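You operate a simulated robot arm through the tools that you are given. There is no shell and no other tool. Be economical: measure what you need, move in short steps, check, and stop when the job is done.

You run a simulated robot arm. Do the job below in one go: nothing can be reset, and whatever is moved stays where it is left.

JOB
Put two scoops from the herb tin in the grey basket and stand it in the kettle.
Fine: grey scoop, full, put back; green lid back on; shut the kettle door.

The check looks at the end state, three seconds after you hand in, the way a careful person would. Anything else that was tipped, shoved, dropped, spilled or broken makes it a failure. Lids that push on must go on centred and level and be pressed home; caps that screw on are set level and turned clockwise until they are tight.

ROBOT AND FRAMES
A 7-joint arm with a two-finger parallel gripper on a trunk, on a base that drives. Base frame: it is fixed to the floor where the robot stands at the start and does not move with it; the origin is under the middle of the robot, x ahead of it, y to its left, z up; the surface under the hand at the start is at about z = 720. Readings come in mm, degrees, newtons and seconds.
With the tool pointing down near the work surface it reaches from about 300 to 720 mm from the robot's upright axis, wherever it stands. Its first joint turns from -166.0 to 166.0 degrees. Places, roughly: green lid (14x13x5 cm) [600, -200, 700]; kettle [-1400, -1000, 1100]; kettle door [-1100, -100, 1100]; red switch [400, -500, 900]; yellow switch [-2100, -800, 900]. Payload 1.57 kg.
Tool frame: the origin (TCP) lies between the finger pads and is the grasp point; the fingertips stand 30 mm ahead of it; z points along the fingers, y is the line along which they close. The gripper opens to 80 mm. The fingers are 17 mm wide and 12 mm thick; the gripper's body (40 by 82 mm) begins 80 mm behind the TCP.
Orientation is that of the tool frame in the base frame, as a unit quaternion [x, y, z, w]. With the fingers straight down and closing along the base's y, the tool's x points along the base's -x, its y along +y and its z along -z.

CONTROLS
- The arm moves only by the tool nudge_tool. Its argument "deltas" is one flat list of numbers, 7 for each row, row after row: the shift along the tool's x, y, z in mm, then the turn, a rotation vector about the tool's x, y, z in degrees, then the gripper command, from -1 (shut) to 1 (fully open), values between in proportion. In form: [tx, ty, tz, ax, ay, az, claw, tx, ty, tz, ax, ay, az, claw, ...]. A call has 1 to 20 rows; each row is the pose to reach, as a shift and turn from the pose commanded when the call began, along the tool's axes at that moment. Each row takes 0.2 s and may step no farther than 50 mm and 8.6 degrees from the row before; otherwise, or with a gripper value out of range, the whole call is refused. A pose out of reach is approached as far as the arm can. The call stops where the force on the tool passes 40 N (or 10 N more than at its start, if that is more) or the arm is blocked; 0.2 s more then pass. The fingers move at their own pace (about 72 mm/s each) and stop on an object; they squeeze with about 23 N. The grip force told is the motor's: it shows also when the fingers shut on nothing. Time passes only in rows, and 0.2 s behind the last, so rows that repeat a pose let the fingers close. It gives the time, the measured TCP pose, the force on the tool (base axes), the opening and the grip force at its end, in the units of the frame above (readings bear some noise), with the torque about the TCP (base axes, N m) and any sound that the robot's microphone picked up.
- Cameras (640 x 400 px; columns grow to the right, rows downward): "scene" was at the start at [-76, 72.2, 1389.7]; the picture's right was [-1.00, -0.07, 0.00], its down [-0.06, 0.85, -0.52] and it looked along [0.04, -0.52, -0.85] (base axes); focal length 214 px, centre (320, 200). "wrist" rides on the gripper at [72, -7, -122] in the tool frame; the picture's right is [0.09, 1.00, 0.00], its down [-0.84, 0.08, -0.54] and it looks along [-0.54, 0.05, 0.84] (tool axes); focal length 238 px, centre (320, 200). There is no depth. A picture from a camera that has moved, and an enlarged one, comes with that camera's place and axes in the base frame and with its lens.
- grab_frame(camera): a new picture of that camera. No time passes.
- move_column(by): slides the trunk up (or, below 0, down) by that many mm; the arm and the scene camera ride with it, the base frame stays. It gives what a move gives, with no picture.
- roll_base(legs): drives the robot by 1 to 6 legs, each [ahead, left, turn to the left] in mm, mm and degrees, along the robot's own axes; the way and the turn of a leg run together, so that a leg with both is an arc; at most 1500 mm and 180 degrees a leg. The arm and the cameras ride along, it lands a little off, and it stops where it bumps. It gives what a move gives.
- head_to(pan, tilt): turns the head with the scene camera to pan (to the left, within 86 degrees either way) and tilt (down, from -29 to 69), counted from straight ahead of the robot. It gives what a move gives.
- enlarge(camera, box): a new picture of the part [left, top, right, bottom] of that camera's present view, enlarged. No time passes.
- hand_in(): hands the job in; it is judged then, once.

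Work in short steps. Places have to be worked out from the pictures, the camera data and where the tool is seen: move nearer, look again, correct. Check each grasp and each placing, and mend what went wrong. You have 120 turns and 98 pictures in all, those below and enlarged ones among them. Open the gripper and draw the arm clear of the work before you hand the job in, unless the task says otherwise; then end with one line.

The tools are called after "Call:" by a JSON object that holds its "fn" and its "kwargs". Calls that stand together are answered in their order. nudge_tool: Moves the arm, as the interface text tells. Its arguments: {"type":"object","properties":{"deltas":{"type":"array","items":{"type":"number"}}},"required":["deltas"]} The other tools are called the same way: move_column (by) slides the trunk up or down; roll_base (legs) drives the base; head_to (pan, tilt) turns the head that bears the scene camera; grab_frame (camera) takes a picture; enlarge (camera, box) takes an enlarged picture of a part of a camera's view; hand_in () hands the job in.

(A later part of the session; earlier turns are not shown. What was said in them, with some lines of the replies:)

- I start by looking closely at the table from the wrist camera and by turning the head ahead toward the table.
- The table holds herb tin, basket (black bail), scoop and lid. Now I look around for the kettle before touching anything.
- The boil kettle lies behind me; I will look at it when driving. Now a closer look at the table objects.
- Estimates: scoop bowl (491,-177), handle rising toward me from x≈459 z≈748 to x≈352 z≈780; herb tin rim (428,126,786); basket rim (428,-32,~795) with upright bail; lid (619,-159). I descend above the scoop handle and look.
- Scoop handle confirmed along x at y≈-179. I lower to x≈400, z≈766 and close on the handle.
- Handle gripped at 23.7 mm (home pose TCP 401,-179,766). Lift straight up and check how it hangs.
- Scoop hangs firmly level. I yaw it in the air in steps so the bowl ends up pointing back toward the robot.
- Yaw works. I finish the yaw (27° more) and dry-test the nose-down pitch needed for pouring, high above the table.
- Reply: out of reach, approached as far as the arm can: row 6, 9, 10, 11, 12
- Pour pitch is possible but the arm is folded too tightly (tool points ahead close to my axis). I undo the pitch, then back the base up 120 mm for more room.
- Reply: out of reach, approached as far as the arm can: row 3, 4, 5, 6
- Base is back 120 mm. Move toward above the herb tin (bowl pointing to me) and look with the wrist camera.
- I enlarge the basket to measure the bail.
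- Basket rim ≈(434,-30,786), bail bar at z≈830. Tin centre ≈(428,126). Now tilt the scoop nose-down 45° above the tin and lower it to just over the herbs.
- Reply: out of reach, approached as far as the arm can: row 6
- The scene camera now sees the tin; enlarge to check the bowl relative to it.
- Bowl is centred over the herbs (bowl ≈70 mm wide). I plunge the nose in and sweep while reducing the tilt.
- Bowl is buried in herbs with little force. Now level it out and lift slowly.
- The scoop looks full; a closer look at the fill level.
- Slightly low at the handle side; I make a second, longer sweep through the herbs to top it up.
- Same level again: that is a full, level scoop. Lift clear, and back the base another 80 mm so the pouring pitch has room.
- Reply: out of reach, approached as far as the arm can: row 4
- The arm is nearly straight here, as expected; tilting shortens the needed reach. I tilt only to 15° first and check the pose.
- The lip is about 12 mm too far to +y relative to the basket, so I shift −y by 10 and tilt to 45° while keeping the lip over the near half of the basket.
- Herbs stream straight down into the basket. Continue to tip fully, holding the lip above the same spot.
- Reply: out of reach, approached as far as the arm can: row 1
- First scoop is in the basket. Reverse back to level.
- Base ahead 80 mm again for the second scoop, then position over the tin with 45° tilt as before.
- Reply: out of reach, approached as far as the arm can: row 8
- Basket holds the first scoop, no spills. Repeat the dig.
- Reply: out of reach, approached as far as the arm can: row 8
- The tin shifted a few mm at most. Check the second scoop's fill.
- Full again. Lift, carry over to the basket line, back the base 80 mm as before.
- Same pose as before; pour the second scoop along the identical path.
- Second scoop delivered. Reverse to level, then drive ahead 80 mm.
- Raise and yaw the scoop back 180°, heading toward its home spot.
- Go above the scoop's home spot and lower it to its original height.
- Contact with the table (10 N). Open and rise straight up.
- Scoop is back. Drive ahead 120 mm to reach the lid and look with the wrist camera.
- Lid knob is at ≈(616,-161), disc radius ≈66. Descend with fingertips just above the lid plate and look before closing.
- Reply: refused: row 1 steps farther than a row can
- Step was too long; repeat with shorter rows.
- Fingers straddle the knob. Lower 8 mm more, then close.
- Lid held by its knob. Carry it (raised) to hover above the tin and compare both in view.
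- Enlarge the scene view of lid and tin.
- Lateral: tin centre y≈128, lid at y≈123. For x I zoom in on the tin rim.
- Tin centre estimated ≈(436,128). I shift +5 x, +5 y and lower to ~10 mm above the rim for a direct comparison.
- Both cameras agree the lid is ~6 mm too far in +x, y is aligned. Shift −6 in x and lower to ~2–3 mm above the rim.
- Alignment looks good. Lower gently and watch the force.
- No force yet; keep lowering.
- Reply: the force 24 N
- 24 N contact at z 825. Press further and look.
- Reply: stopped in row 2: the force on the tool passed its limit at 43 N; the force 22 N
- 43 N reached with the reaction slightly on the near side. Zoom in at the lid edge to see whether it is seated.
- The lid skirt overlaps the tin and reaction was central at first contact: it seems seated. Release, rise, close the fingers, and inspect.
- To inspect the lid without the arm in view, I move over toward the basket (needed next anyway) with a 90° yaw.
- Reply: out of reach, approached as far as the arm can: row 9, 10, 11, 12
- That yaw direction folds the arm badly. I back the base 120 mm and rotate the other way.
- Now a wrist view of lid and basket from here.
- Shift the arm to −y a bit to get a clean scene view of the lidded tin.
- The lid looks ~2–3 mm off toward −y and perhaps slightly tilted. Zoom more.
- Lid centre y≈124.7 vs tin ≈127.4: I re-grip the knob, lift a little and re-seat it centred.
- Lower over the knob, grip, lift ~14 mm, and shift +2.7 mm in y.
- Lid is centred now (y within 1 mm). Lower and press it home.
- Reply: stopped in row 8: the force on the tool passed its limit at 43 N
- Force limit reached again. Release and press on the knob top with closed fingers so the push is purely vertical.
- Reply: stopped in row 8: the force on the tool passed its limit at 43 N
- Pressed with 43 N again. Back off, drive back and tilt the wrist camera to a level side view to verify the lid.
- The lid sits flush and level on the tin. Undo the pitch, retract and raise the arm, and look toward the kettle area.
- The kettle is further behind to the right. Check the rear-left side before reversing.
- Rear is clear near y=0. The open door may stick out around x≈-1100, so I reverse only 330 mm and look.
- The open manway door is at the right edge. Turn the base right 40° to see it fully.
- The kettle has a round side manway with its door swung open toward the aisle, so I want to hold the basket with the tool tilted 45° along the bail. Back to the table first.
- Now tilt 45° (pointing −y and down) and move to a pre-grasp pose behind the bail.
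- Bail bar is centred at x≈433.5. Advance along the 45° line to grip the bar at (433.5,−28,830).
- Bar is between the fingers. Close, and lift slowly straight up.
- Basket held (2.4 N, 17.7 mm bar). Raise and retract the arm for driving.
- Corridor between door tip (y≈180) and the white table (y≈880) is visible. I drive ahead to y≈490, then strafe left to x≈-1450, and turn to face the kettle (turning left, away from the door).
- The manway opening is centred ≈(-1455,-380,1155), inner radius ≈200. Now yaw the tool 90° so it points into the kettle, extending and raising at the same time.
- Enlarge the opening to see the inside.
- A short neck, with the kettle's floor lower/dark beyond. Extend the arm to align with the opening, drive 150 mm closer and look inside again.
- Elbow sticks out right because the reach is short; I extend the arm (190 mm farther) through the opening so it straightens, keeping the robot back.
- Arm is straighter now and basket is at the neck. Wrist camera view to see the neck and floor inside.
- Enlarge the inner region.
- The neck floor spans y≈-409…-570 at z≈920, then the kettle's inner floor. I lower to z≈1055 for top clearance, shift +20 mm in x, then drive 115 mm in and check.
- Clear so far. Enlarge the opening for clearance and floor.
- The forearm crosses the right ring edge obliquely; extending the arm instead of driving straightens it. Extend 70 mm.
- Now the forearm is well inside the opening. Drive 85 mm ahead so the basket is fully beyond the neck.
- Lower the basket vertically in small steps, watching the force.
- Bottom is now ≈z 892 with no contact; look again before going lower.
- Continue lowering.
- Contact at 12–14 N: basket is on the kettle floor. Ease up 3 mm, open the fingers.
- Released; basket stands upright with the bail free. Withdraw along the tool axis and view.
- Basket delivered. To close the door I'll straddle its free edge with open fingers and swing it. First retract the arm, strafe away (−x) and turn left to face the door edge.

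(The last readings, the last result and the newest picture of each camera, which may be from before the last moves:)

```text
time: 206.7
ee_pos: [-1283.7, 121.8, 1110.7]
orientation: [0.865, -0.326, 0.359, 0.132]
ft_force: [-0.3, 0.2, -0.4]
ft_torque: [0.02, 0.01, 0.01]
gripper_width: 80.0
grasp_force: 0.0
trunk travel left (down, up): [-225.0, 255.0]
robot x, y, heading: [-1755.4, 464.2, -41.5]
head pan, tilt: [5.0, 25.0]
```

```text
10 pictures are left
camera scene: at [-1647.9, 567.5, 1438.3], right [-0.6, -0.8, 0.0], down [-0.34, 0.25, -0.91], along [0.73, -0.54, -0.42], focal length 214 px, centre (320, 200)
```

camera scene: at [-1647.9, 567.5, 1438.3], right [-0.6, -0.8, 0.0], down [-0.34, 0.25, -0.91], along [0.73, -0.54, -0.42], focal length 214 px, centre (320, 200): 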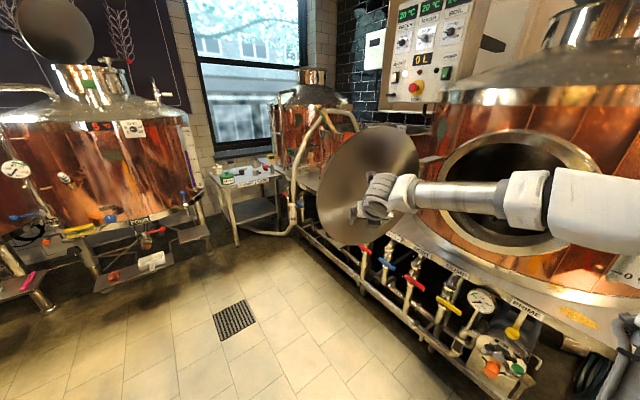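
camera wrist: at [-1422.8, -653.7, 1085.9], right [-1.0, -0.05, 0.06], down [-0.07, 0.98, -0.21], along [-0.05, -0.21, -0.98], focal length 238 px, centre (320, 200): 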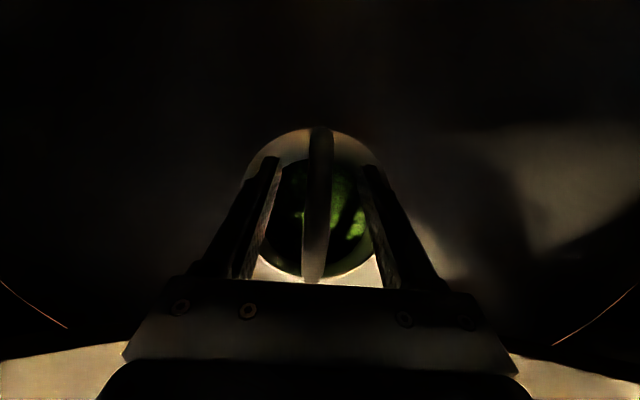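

Free door edge ≈(-1085,155), plane x≈-1090. Shift the base slightly for reach, then swing the hand around to point −y just outside the edge with fingers open.

Call:
{"fn": "roll_base", "kwargs": {"legs": [[80, 60, 0]]}}

Call:
{"fn": "nudge_tool", "kwargs": {"deltas": [-11, -19.2, -11, -5.9, 0, 5.9, 1, -22, -38.4, -22, -11.8, 0, 11.8, 1, -33, -57.7, -33, -17.7, 0, 17.7, 1, -44, -77, -44, -23.6, 0, 23.6, 1, -55, -96, -55, -29.5, 0, 29.5, 1, -65.8, -115.4, -65.8, -35.35, 0, 35.35, 1, -49, -136, -49, -35.35, 0, 35.35, 1, -32, -156, -32, -35.35, 0, 35.35, 1, -14.9, -177, -14.9, -35.35, 0, 35.35, 1]}}

Call:
{"fn": "enlarge", "kwargs": {"camera": "scene", "box": [250, 90, 490, 290]}}

```text
time: 207.9
ee_pos: [-1184.5, 114.0, 1110.7]
orientation: [0.864, -0.325, 0.36, 0.132]
ft_force: [0.4, -0.1, 0.3]
ft_torque: [0.0, -0.04, 0.0]
gripper_width: 80.0
grasp_force: 0.0
trunk travel left (down, up): [-225.0, 255.0]
robot x, y, heading: [-1654.8, 454.4, -41.6]
head pan, tilt: [5.0, 25.0]
```

```text
time: 209.9
ee_pos: [-1158.7, 220.4, 1109.2]
orientation: [-0.646, 0.661, -0.268, -0.271]
ft_force: [0.4, -1.1, 0.5]
ft_torque: [0.01, 0.03, 0.01]
gripper_width: 79.9
grasp_force: 0.0
out of reach, approached as far as the arm can: row 6, 7, 8, 9
trunk travel left (down, up): [-225.0, 255.0]
robot x, y, heading: [-1657.2, 456.8, -41.4]
head pan, tilt: [5.0, 25.0]
```

```text
2.00 times, centred on (370, 190) of scene
camera zoom: at [-1548.9, 559.9, 1438.3], right [-0.6, -0.8, 0.0], down [-0.34, 0.25, -0.91], along [0.73, -0.54, -0.42], focal length 429 px, centre (220, 220)
```

zoom: 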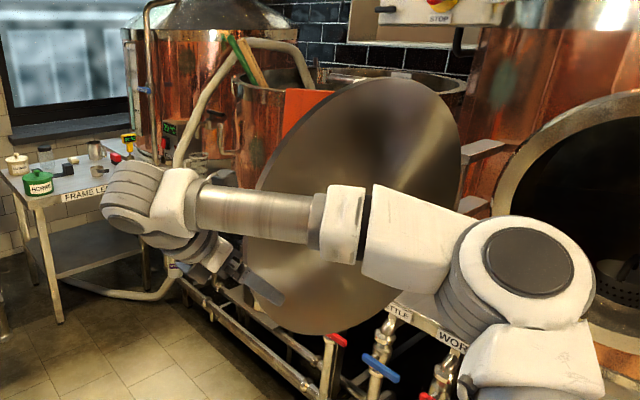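

Wrist limit reached at (-1159,220). I use the base for the remaining shift: +73 mm in x.

Call:
{"fn": "roll_base", "kwargs": {"legs": [[55, 48, 0]]}}

Call:
{"fn": "grab_frame", "kwargs": {"camera": "wrist"}}

```text
time: 210.9
ee_pos: [-1085.3, 220.1, 1108.5]
orientation: [-0.647, 0.66, -0.268, -0.27]
ft_force: [-1.0, -0.7, 0.1]
ft_torque: [-0.05, 0.0, 0.02]
gripper_width: 79.8
grasp_force: 0.0
trunk travel left (down, up): [-225.0, 255.0]
robot x, y, heading: [-1583.7, 458.5, -41.4]
head pan, tilt: [5.0, 25.0]
```

```text
8 pictures are left
camera wrist: at [-1078.5, 254.5, 1246.3], right [-1.0, -0.05, 0.06], down [-0.06, 0.98, -0.21], along [-0.05, -0.21, -0.98], focal length 238 px, centre (320, 200)
```

wrist: 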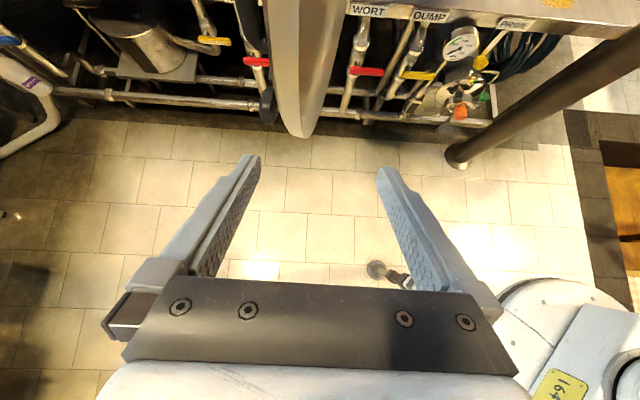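

The door edge is right between the fingers (tip ≈(-1071,184)). Advance 65 mm in −y with the base, then narrow the fingers a little.

Call:
{"fn": "roll_base", "kwargs": {"legs": [[43, -49, 0]]}}

Call:
{"fn": "grab_frame", "kwargs": {"camera": "wrist"}}

```text
time: 212.0
ee_pos: [-1086.2, 155.2, 1108.8]
orientation: [-0.647, 0.661, -0.268, -0.271]
ft_force: [-0.3, 0.1, 0.2]
ft_torque: [-0.01, -0.01, -0.01]
gripper_width: 80.0
grasp_force: 0.1
trunk travel left (down, up): [-225.0, 255.0]
robot x, y, heading: [-1582.1, 391.1, -41.4]
head pan, tilt: [5.0, 25.0]
```

```text
7 pictures are left
camera wrist: at [-1078.5, 189.9, 1246.3], right [-1.0, -0.05, 0.06], down [-0.06, 0.98, -0.21], along [-0.05, -0.21, -0.98], focal length 238 px, centre (320, 200)
```

wrist: 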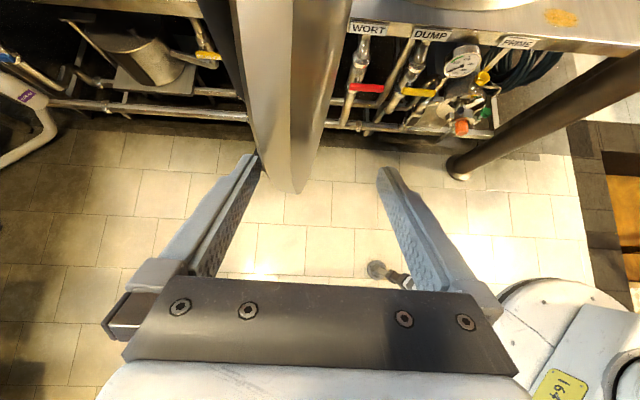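

Door is between the fingers; advance 20 mm more and then pull the edge along its arc (−x) with the base.

Call:
{"fn": "roll_base", "kwargs": {"legs": [[13, -15, 0], [-75, -82, 0], [-61, -104, 0]]}}

Call:
{"fn": "grab_frame", "kwargs": {"camera": "wrist"}}

```text
time: 214.7
ee_pos: [-1309.9, 86.1, 1109.7]
orientation: [-0.647, 0.661, -0.267, -0.271]
ft_force: [-0.8, -0.2, -0.1]
ft_torque: [-0.04, -0.01, 0.02]
gripper_width: 80.0
grasp_force: 0.0
trunk travel left (down, up): [-225.0, 255.0]
robot x, y, heading: [-1807.1, 324.9, -41.4]
head pan, tilt: [5.0, 25.0]
```

```text
6 pictures are left
camera wrist: at [-1302.7, 121.2, 1246.2], right [-1.0, -0.05, 0.06], down [-0.06, 0.98, -0.21], along [-0.05, -0.21, -0.98], focal length 238 px, centre (320, 200)
```

wrist: 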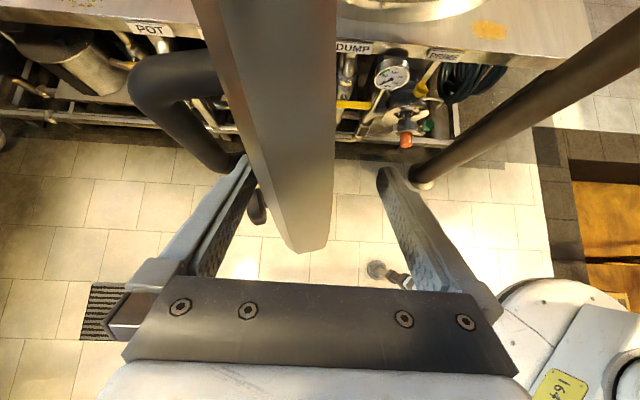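

Door follows. Pull further along the arc.

Call:
{"fn": "roll_base", "kwargs": {"legs": [[-58, -164, 0]]}}

Call:
{"fn": "grab_frame", "kwargs": {"camera": "wrist"}}

```text
time: 216.6
ee_pos: [-1462.3, 0.2, 1109.9]
orientation: [-0.647, 0.661, -0.269, -0.27]
ft_force: [0.5, -0.4, -0.4]
ft_torque: [-0.02, 0.01, 0.03]
gripper_width: 79.8
grasp_force: 0.0
trunk travel left (down, up): [-225.0, 255.0]
robot x, y, heading: [-1957.2, 240.3, -41.7]
head pan, tilt: [5.0, 25.0]
```

```text
5 pictures are left
camera wrist: at [-1454.6, 36.3, 1246.2], right [-1.0, -0.04, 0.06], down [-0.06, 0.98, -0.21], along [-0.05, -0.21, -0.98], focal length 238 px, centre (320, 200)
```

wrist: 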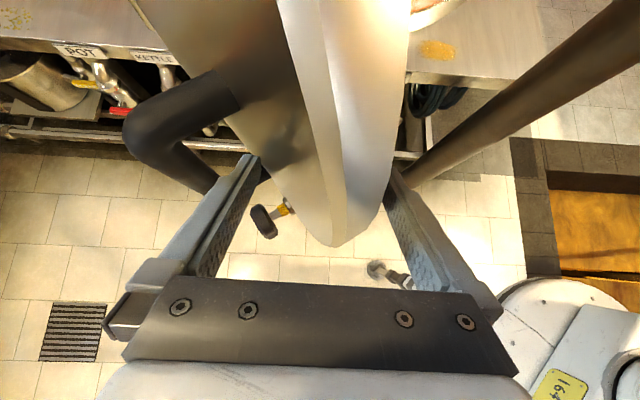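

Door is about 40° closed. Now I raise the column 70 mm (above the handle), withdraw the fingers in +y, and move the base over to push from the outside.

Call:
{"fn": "move_column", "kwargs": {"by": 70}}

Call:
{"fn": "roll_base", "kwargs": {"legs": [[-160, 179, 0], [341, 304, 0]]}}

Call:
{"fn": "roll_base", "kwargs": {"legs": [[0, 0, -49.5]]}}

Call:
{"fn": "grab_frame", "kwargs": {"camera": "scene"}}

```text
time: 217.4
ee_pos: [-1464.2, 3.3, 1157.6]
orientation: [-0.653, 0.658, -0.256, -0.272]
ft_force: [-1.5, 2.0, -1.6]
ft_torque: [0.04, 0.07, 0.07]
gripper_width: 79.4
grasp_force: 0.0
trunk travel left (down, up): [-282.0, 198.0]
robot x, y, heading: [-1961.5, 238.0, -41.7]
head pan, tilt: [5.0, 25.0]
stopped: the force on the tool passed its limit at 54 N (the readings are from after the stop); the commanded pose is now the measured one
```

```text
time: 221.8
ee_pos: [-1008.6, 244.4, 1157.9]
orientation: [-0.653, 0.658, -0.256, -0.273]
ft_force: [0.7, -0.7, 0.5]
ft_torque: [0.04, 0.02, 0.01]
gripper_width: 79.9
grasp_force: 0.0
trunk travel left (down, up): [-282.0, 198.0]
robot x, y, heading: [-1503.6, 484.3, -41.6]
head pan, tilt: [5.0, 25.0]
```

```text
time: 225.2
ee_pos: [-1356.5, -47.7, 1157.9]
orientation: [-0.321, 0.87, -0.121, -0.355]
ft_force: [14.8, -21.6, 13.8]
ft_torque: [-0.12, 0.45, 0.79]
gripper_width: 56.8
grasp_force: 0.1
trunk travel left (down, up): [-282.0, 198.0]
robot x, y, heading: [-1503.0, 481.2, -91.0]
head pan, tilt: [5.0, 25.0]
```

```text
4 pictures are left
camera scene: at [-1354.6, 466.5, 1494.8], right [-1.0, -0.07, 0.0], down [-0.03, 0.42, -0.91], along [0.07, -0.9, -0.42], focal length 214 px, centre (320, 200)
```

scene: 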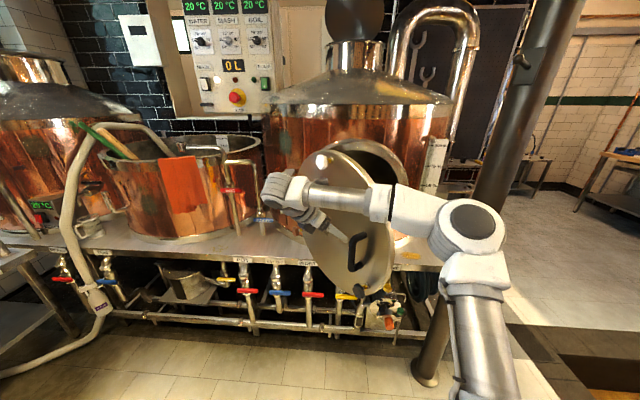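

The fingers are touching the door/hinge strap (30 N). Enlarge to see how.

Call:
{"fn": "enlarge", "kwargs": {"camera": "scene", "box": [240, 130, 420, 300]}}

```text
2.35 times, centred on (330, 215) of scene
camera zoom: at [-1354.6, 466.5, 1494.8], right [-1.0, -0.07, 0.0], down [-0.03, 0.42, -0.91], along [0.07, -0.9, -0.42], focal length 505 px, centre (296, 165)
```

zoom: 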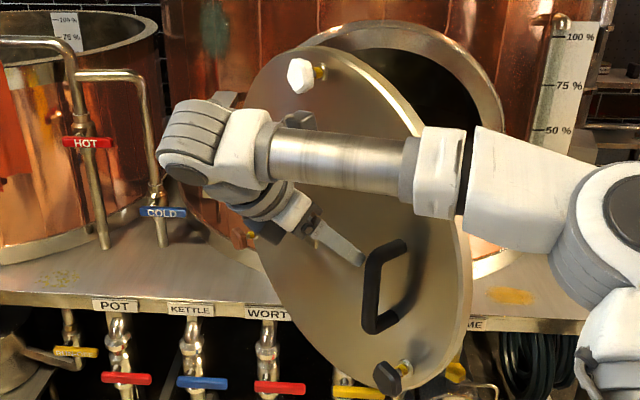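

Fingertips sit beside the handle. Back off, raise 65 mm more (above the handle), close the fingers and yaw the tool to point −y.

Call:
{"fn": "roll_base", "kwargs": {"legs": [[-60, 30, 0]]}}

Call:
{"fn": "move_column", "kwargs": {"by": 65}}

Call:
{"fn": "nudge_tool", "kwargs": {"deltas": [2.9, 12.5, 3.1, 5.05, 0.13, -5.25, -1, 5.8, 25, 6.2, 10.1, 0.26, -10.5, -1, 8.7, 37.5, 9.3, 15.2, 0.39, -15.7, -1, 11.5, 50, 12.3, 20.2, 0.5, -21, -1, 14.4, 62.6, 15.4, 25.3, 0.65, -26.2, -1, 17.3, 75, 18.5, 30.3, 0.8, -31.5, -1, 20.2, 87.6, 21.6, 35.4, 0.9, -36.7, -1]}}

```text
time: 226.0
ee_pos: [-1340.5, -30.5, 1161.7]
orientation: [-0.323, 0.869, -0.131, -0.352]
ft_force: [-0.3, 0.4, -0.3]
ft_torque: [-0.03, -0.02, 0.0]
gripper_width: 79.8
grasp_force: 0.1
trunk travel left (down, up): [-282.0, 198.0]
robot x, y, heading: [-1490.9, 498.6, -90.5]
head pan, tilt: [5.0, 25.0]
stopped in leg 1: the force on the tool passed its limit at 46 N (the readings are from after the stop); the commanded pose is now the measured one
```

```text
time: 227.1
ee_pos: [-1340.5, -29.9, 1226.3]
orientation: [-0.324, 0.868, -0.133, -0.351]
ft_force: [-0.4, -0.1, -0.8]
ft_torque: [-0.01, -0.03, 0.02]
gripper_width: 79.8
grasp_force: 0.2
trunk travel left (down, up): [-347.0, 133.0]
robot x, y, heading: [-1491.4, 499.9, -90.6]
head pan, tilt: [5.0, 25.0]
```

```text
time: 228.7
ee_pos: [-1419.9, 17.0, 1223.6]
orientation: [0.666, -0.64, 0.274, 0.268]
ft_force: [0.3, 0.2, -1.1]
ft_torque: [0.0, 0.01, 0.01]
gripper_width: 0.2
grasp_force: 21.3
trunk travel left (down, up): [-347.0, 133.0]
robot x, y, heading: [-1495.7, 501.7, -90.5]
head pan, tilt: [5.0, 25.0]
```

Free, fingers closed and pointing −y at z≈1224. Push with the base toward the kettle.

Call:
{"fn": "roll_base", "kwargs": {"legs": [[30, 15, 0], [200, 0, 0]]}}

```text
time: 231.1
ee_pos: [-1407.6, -214.8, 1225.2]
orientation: [0.665, -0.641, 0.274, 0.269]
ft_force: [0.5, 0.1, -0.5]
ft_torque: [0.02, -0.01, 0.02]
gripper_width: 0.3
grasp_force: 21.1
trunk travel left (down, up): [-347.0, 133.0]
robot x, y, heading: [-1479.8, 268.5, -90.5]
head pan, tilt: [5.0, 25.0]
```

No resistance; continue.

Call:
{"fn": "roll_base", "kwargs": {"legs": [[110, 0, 0]]}}

Call:
{"fn": "grab_frame", "kwargs": {"camera": "scene"}}

```text
time: 232.5
ee_pos: [-1409.9, -324.2, 1223.8]
orientation: [0.665, -0.641, 0.274, 0.268]
ft_force: [0.5, 0.6, 0.4]
ft_torque: [0.0, -0.02, -0.03]
gripper_width: 0.1
grasp_force: 20.9
trunk travel left (down, up): [-347.0, 133.0]
robot x, y, heading: [-1480.5, 160.3, -90.6]
head pan, tilt: [5.0, 25.0]
```

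```text
2 pictures are left
camera scene: at [-1333.3, 148.6, 1559.8], right [-1.0, -0.08, 0.0], down [-0.03, 0.42, -0.91], along [0.07, -0.9, -0.42], focal length 214 px, centre (320, 200)
```

scene: 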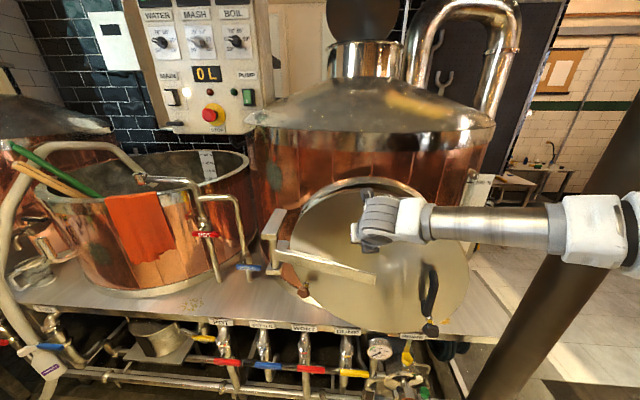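

Door almost closed. Push on with the arm until it stops firmly.

Call:
{"fn": "nudge_tool", "kwargs": {"deltas": [7, 0, 7, 0, 0, 0, -1, 14, 0, 14, 0, 0, 0, -1, 21, 0, 21, 0, 0, 0, -1, 28, 0, 28, 0, 0, 0, -1, 35, 0, 35, 0, 0, 0, -1, 42, 0, 42, 0, 0, 0, -1, 49, 0, 49, 0, 0, 0, -1]}}

```text
time: 234.1
ee_pos: [-1406.0, -392.9, 1224.9]
orientation: [0.666, -0.64, 0.274, 0.268]
ft_force: [1.0, -0.2, 0.4]
ft_torque: [-0.04, 0.01, 0.0]
gripper_width: 0.0
grasp_force: 21.7
trunk travel left (down, up): [-347.0, 133.0]
robot x, y, heading: [-1477.4, 162.3, -90.6]
head pan, tilt: [5.0, 25.0]
```

Still free; continue in finer steps.

Call:
{"fn": "nudge_tool", "kwargs": {"deltas": [4, 0, 4, 0, 0, 0, -1, 8, 0, 8, 0, 0, 0, -1, 12, 0, 12, 0, 0, 0, -1, 16, 0, 16, 0, 0, 0, -1, 20, 0, 20, 0, 0, 0, -1, 24, 0, 24, 0, 0, 0, -1, 28, 0, 28, 0, 0, 0, -1, 32, 0, 32, 0, 0, 0, -1, 36, 0, 36, 0, 0, 0, -1, 40, 0, 40, 0, 0, 0, -1]}}

```text
time: 235.3
ee_pos: [-1404.8, -414.1, 1222.7]
orientation: [0.667, -0.642, 0.27, 0.266]
ft_force: [-1.0, 23.9, 5.3]
ft_torque: [0.27, 0.2, -0.09]
gripper_width: 0.2
grasp_force: 21.3
trunk travel left (down, up): [-347.0, 133.0]
robot x, y, heading: [-1482.5, 161.2, -90.6]
head pan, tilt: [5.0, 25.0]
stopped in row 6: the force on the tool passed its limit at 47 N (the readings are from after the stop); the commanded pose is now the measured one
```

Firm stop at 47 N: the door is against its ring. Withdraw and look.

Call:
{"fn": "nudge_tool", "kwargs": {"deltas": [-20, 0, -20, 0, 0, 0, -1, -50, 0, -50, 0, 0, 0, -1, -80, 0, -80, 0, 0, 0, 0, -100, 0, -100, 0, 0, 0, 1]}}

Call:
{"fn": "roll_base", "kwargs": {"legs": [[-250, -60, 0]]}}

Call:
{"fn": "enlarge", "kwargs": {"camera": "scene", "box": [240, 110, 480, 270]}}

```text
time: 236.3
ee_pos: [-1410.0, -276.0, 1222.9]
orientation: [0.666, -0.643, 0.27, 0.266]
ft_force: [0.6, 0.1, -0.3]
ft_torque: [-0.02, -0.02, 0.01]
gripper_width: 77.7
grasp_force: 0.4
trunk travel left (down, up): [-347.0, 133.0]
robot x, y, heading: [-1480.4, 159.0, -90.4]
head pan, tilt: [5.0, 25.0]
```

```text
time: 238.6
ee_pos: [-1465.9, -25.4, 1223.0]
orientation: [0.667, -0.642, 0.271, 0.266]
ft_force: [-0.4, 0.1, 0.1]
ft_torque: [0.0, 0.0, 0.0]
gripper_width: 80.4
grasp_force: 0.1
trunk travel left (down, up): [-347.0, 133.0]
robot x, y, heading: [-1540.4, 410.4, -90.5]
head pan, tilt: [5.0, 25.0]
```

```text
2.50 times, centred on (360, 190) of scene
camera zoom: at [-1390.4, 400.5, 1559.8], right [-1.0, -0.08, 0.0], down [-0.03, 0.42, -0.91], along [0.07, -0.9, -0.42], focal length 536 px, centre (220, 225)
```

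zoom: 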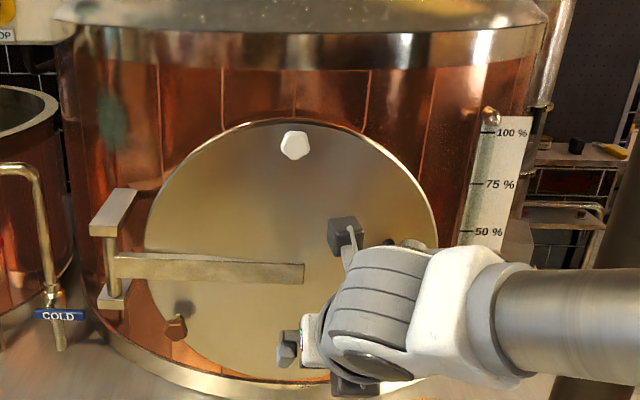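

The door sits flush on the manway ring, the gripper is open and the arm is clear of the work. Handing in.

Call:
{"fn": "hand_in", "kwargs": {}}

```text
The job is handed in.
```

I put two full scoops of herbs in the grey basket and stood it upright on the kettle floor. The grey scoop is back in its place, the green lid is pressed onto the herb tin, and the kettle door is shut. The herb tin shifted a few millimetres during the second scoop. While swinging the door, the fingers caught on or beside its edge or handle twice (up to 54 N), with no damage seen.
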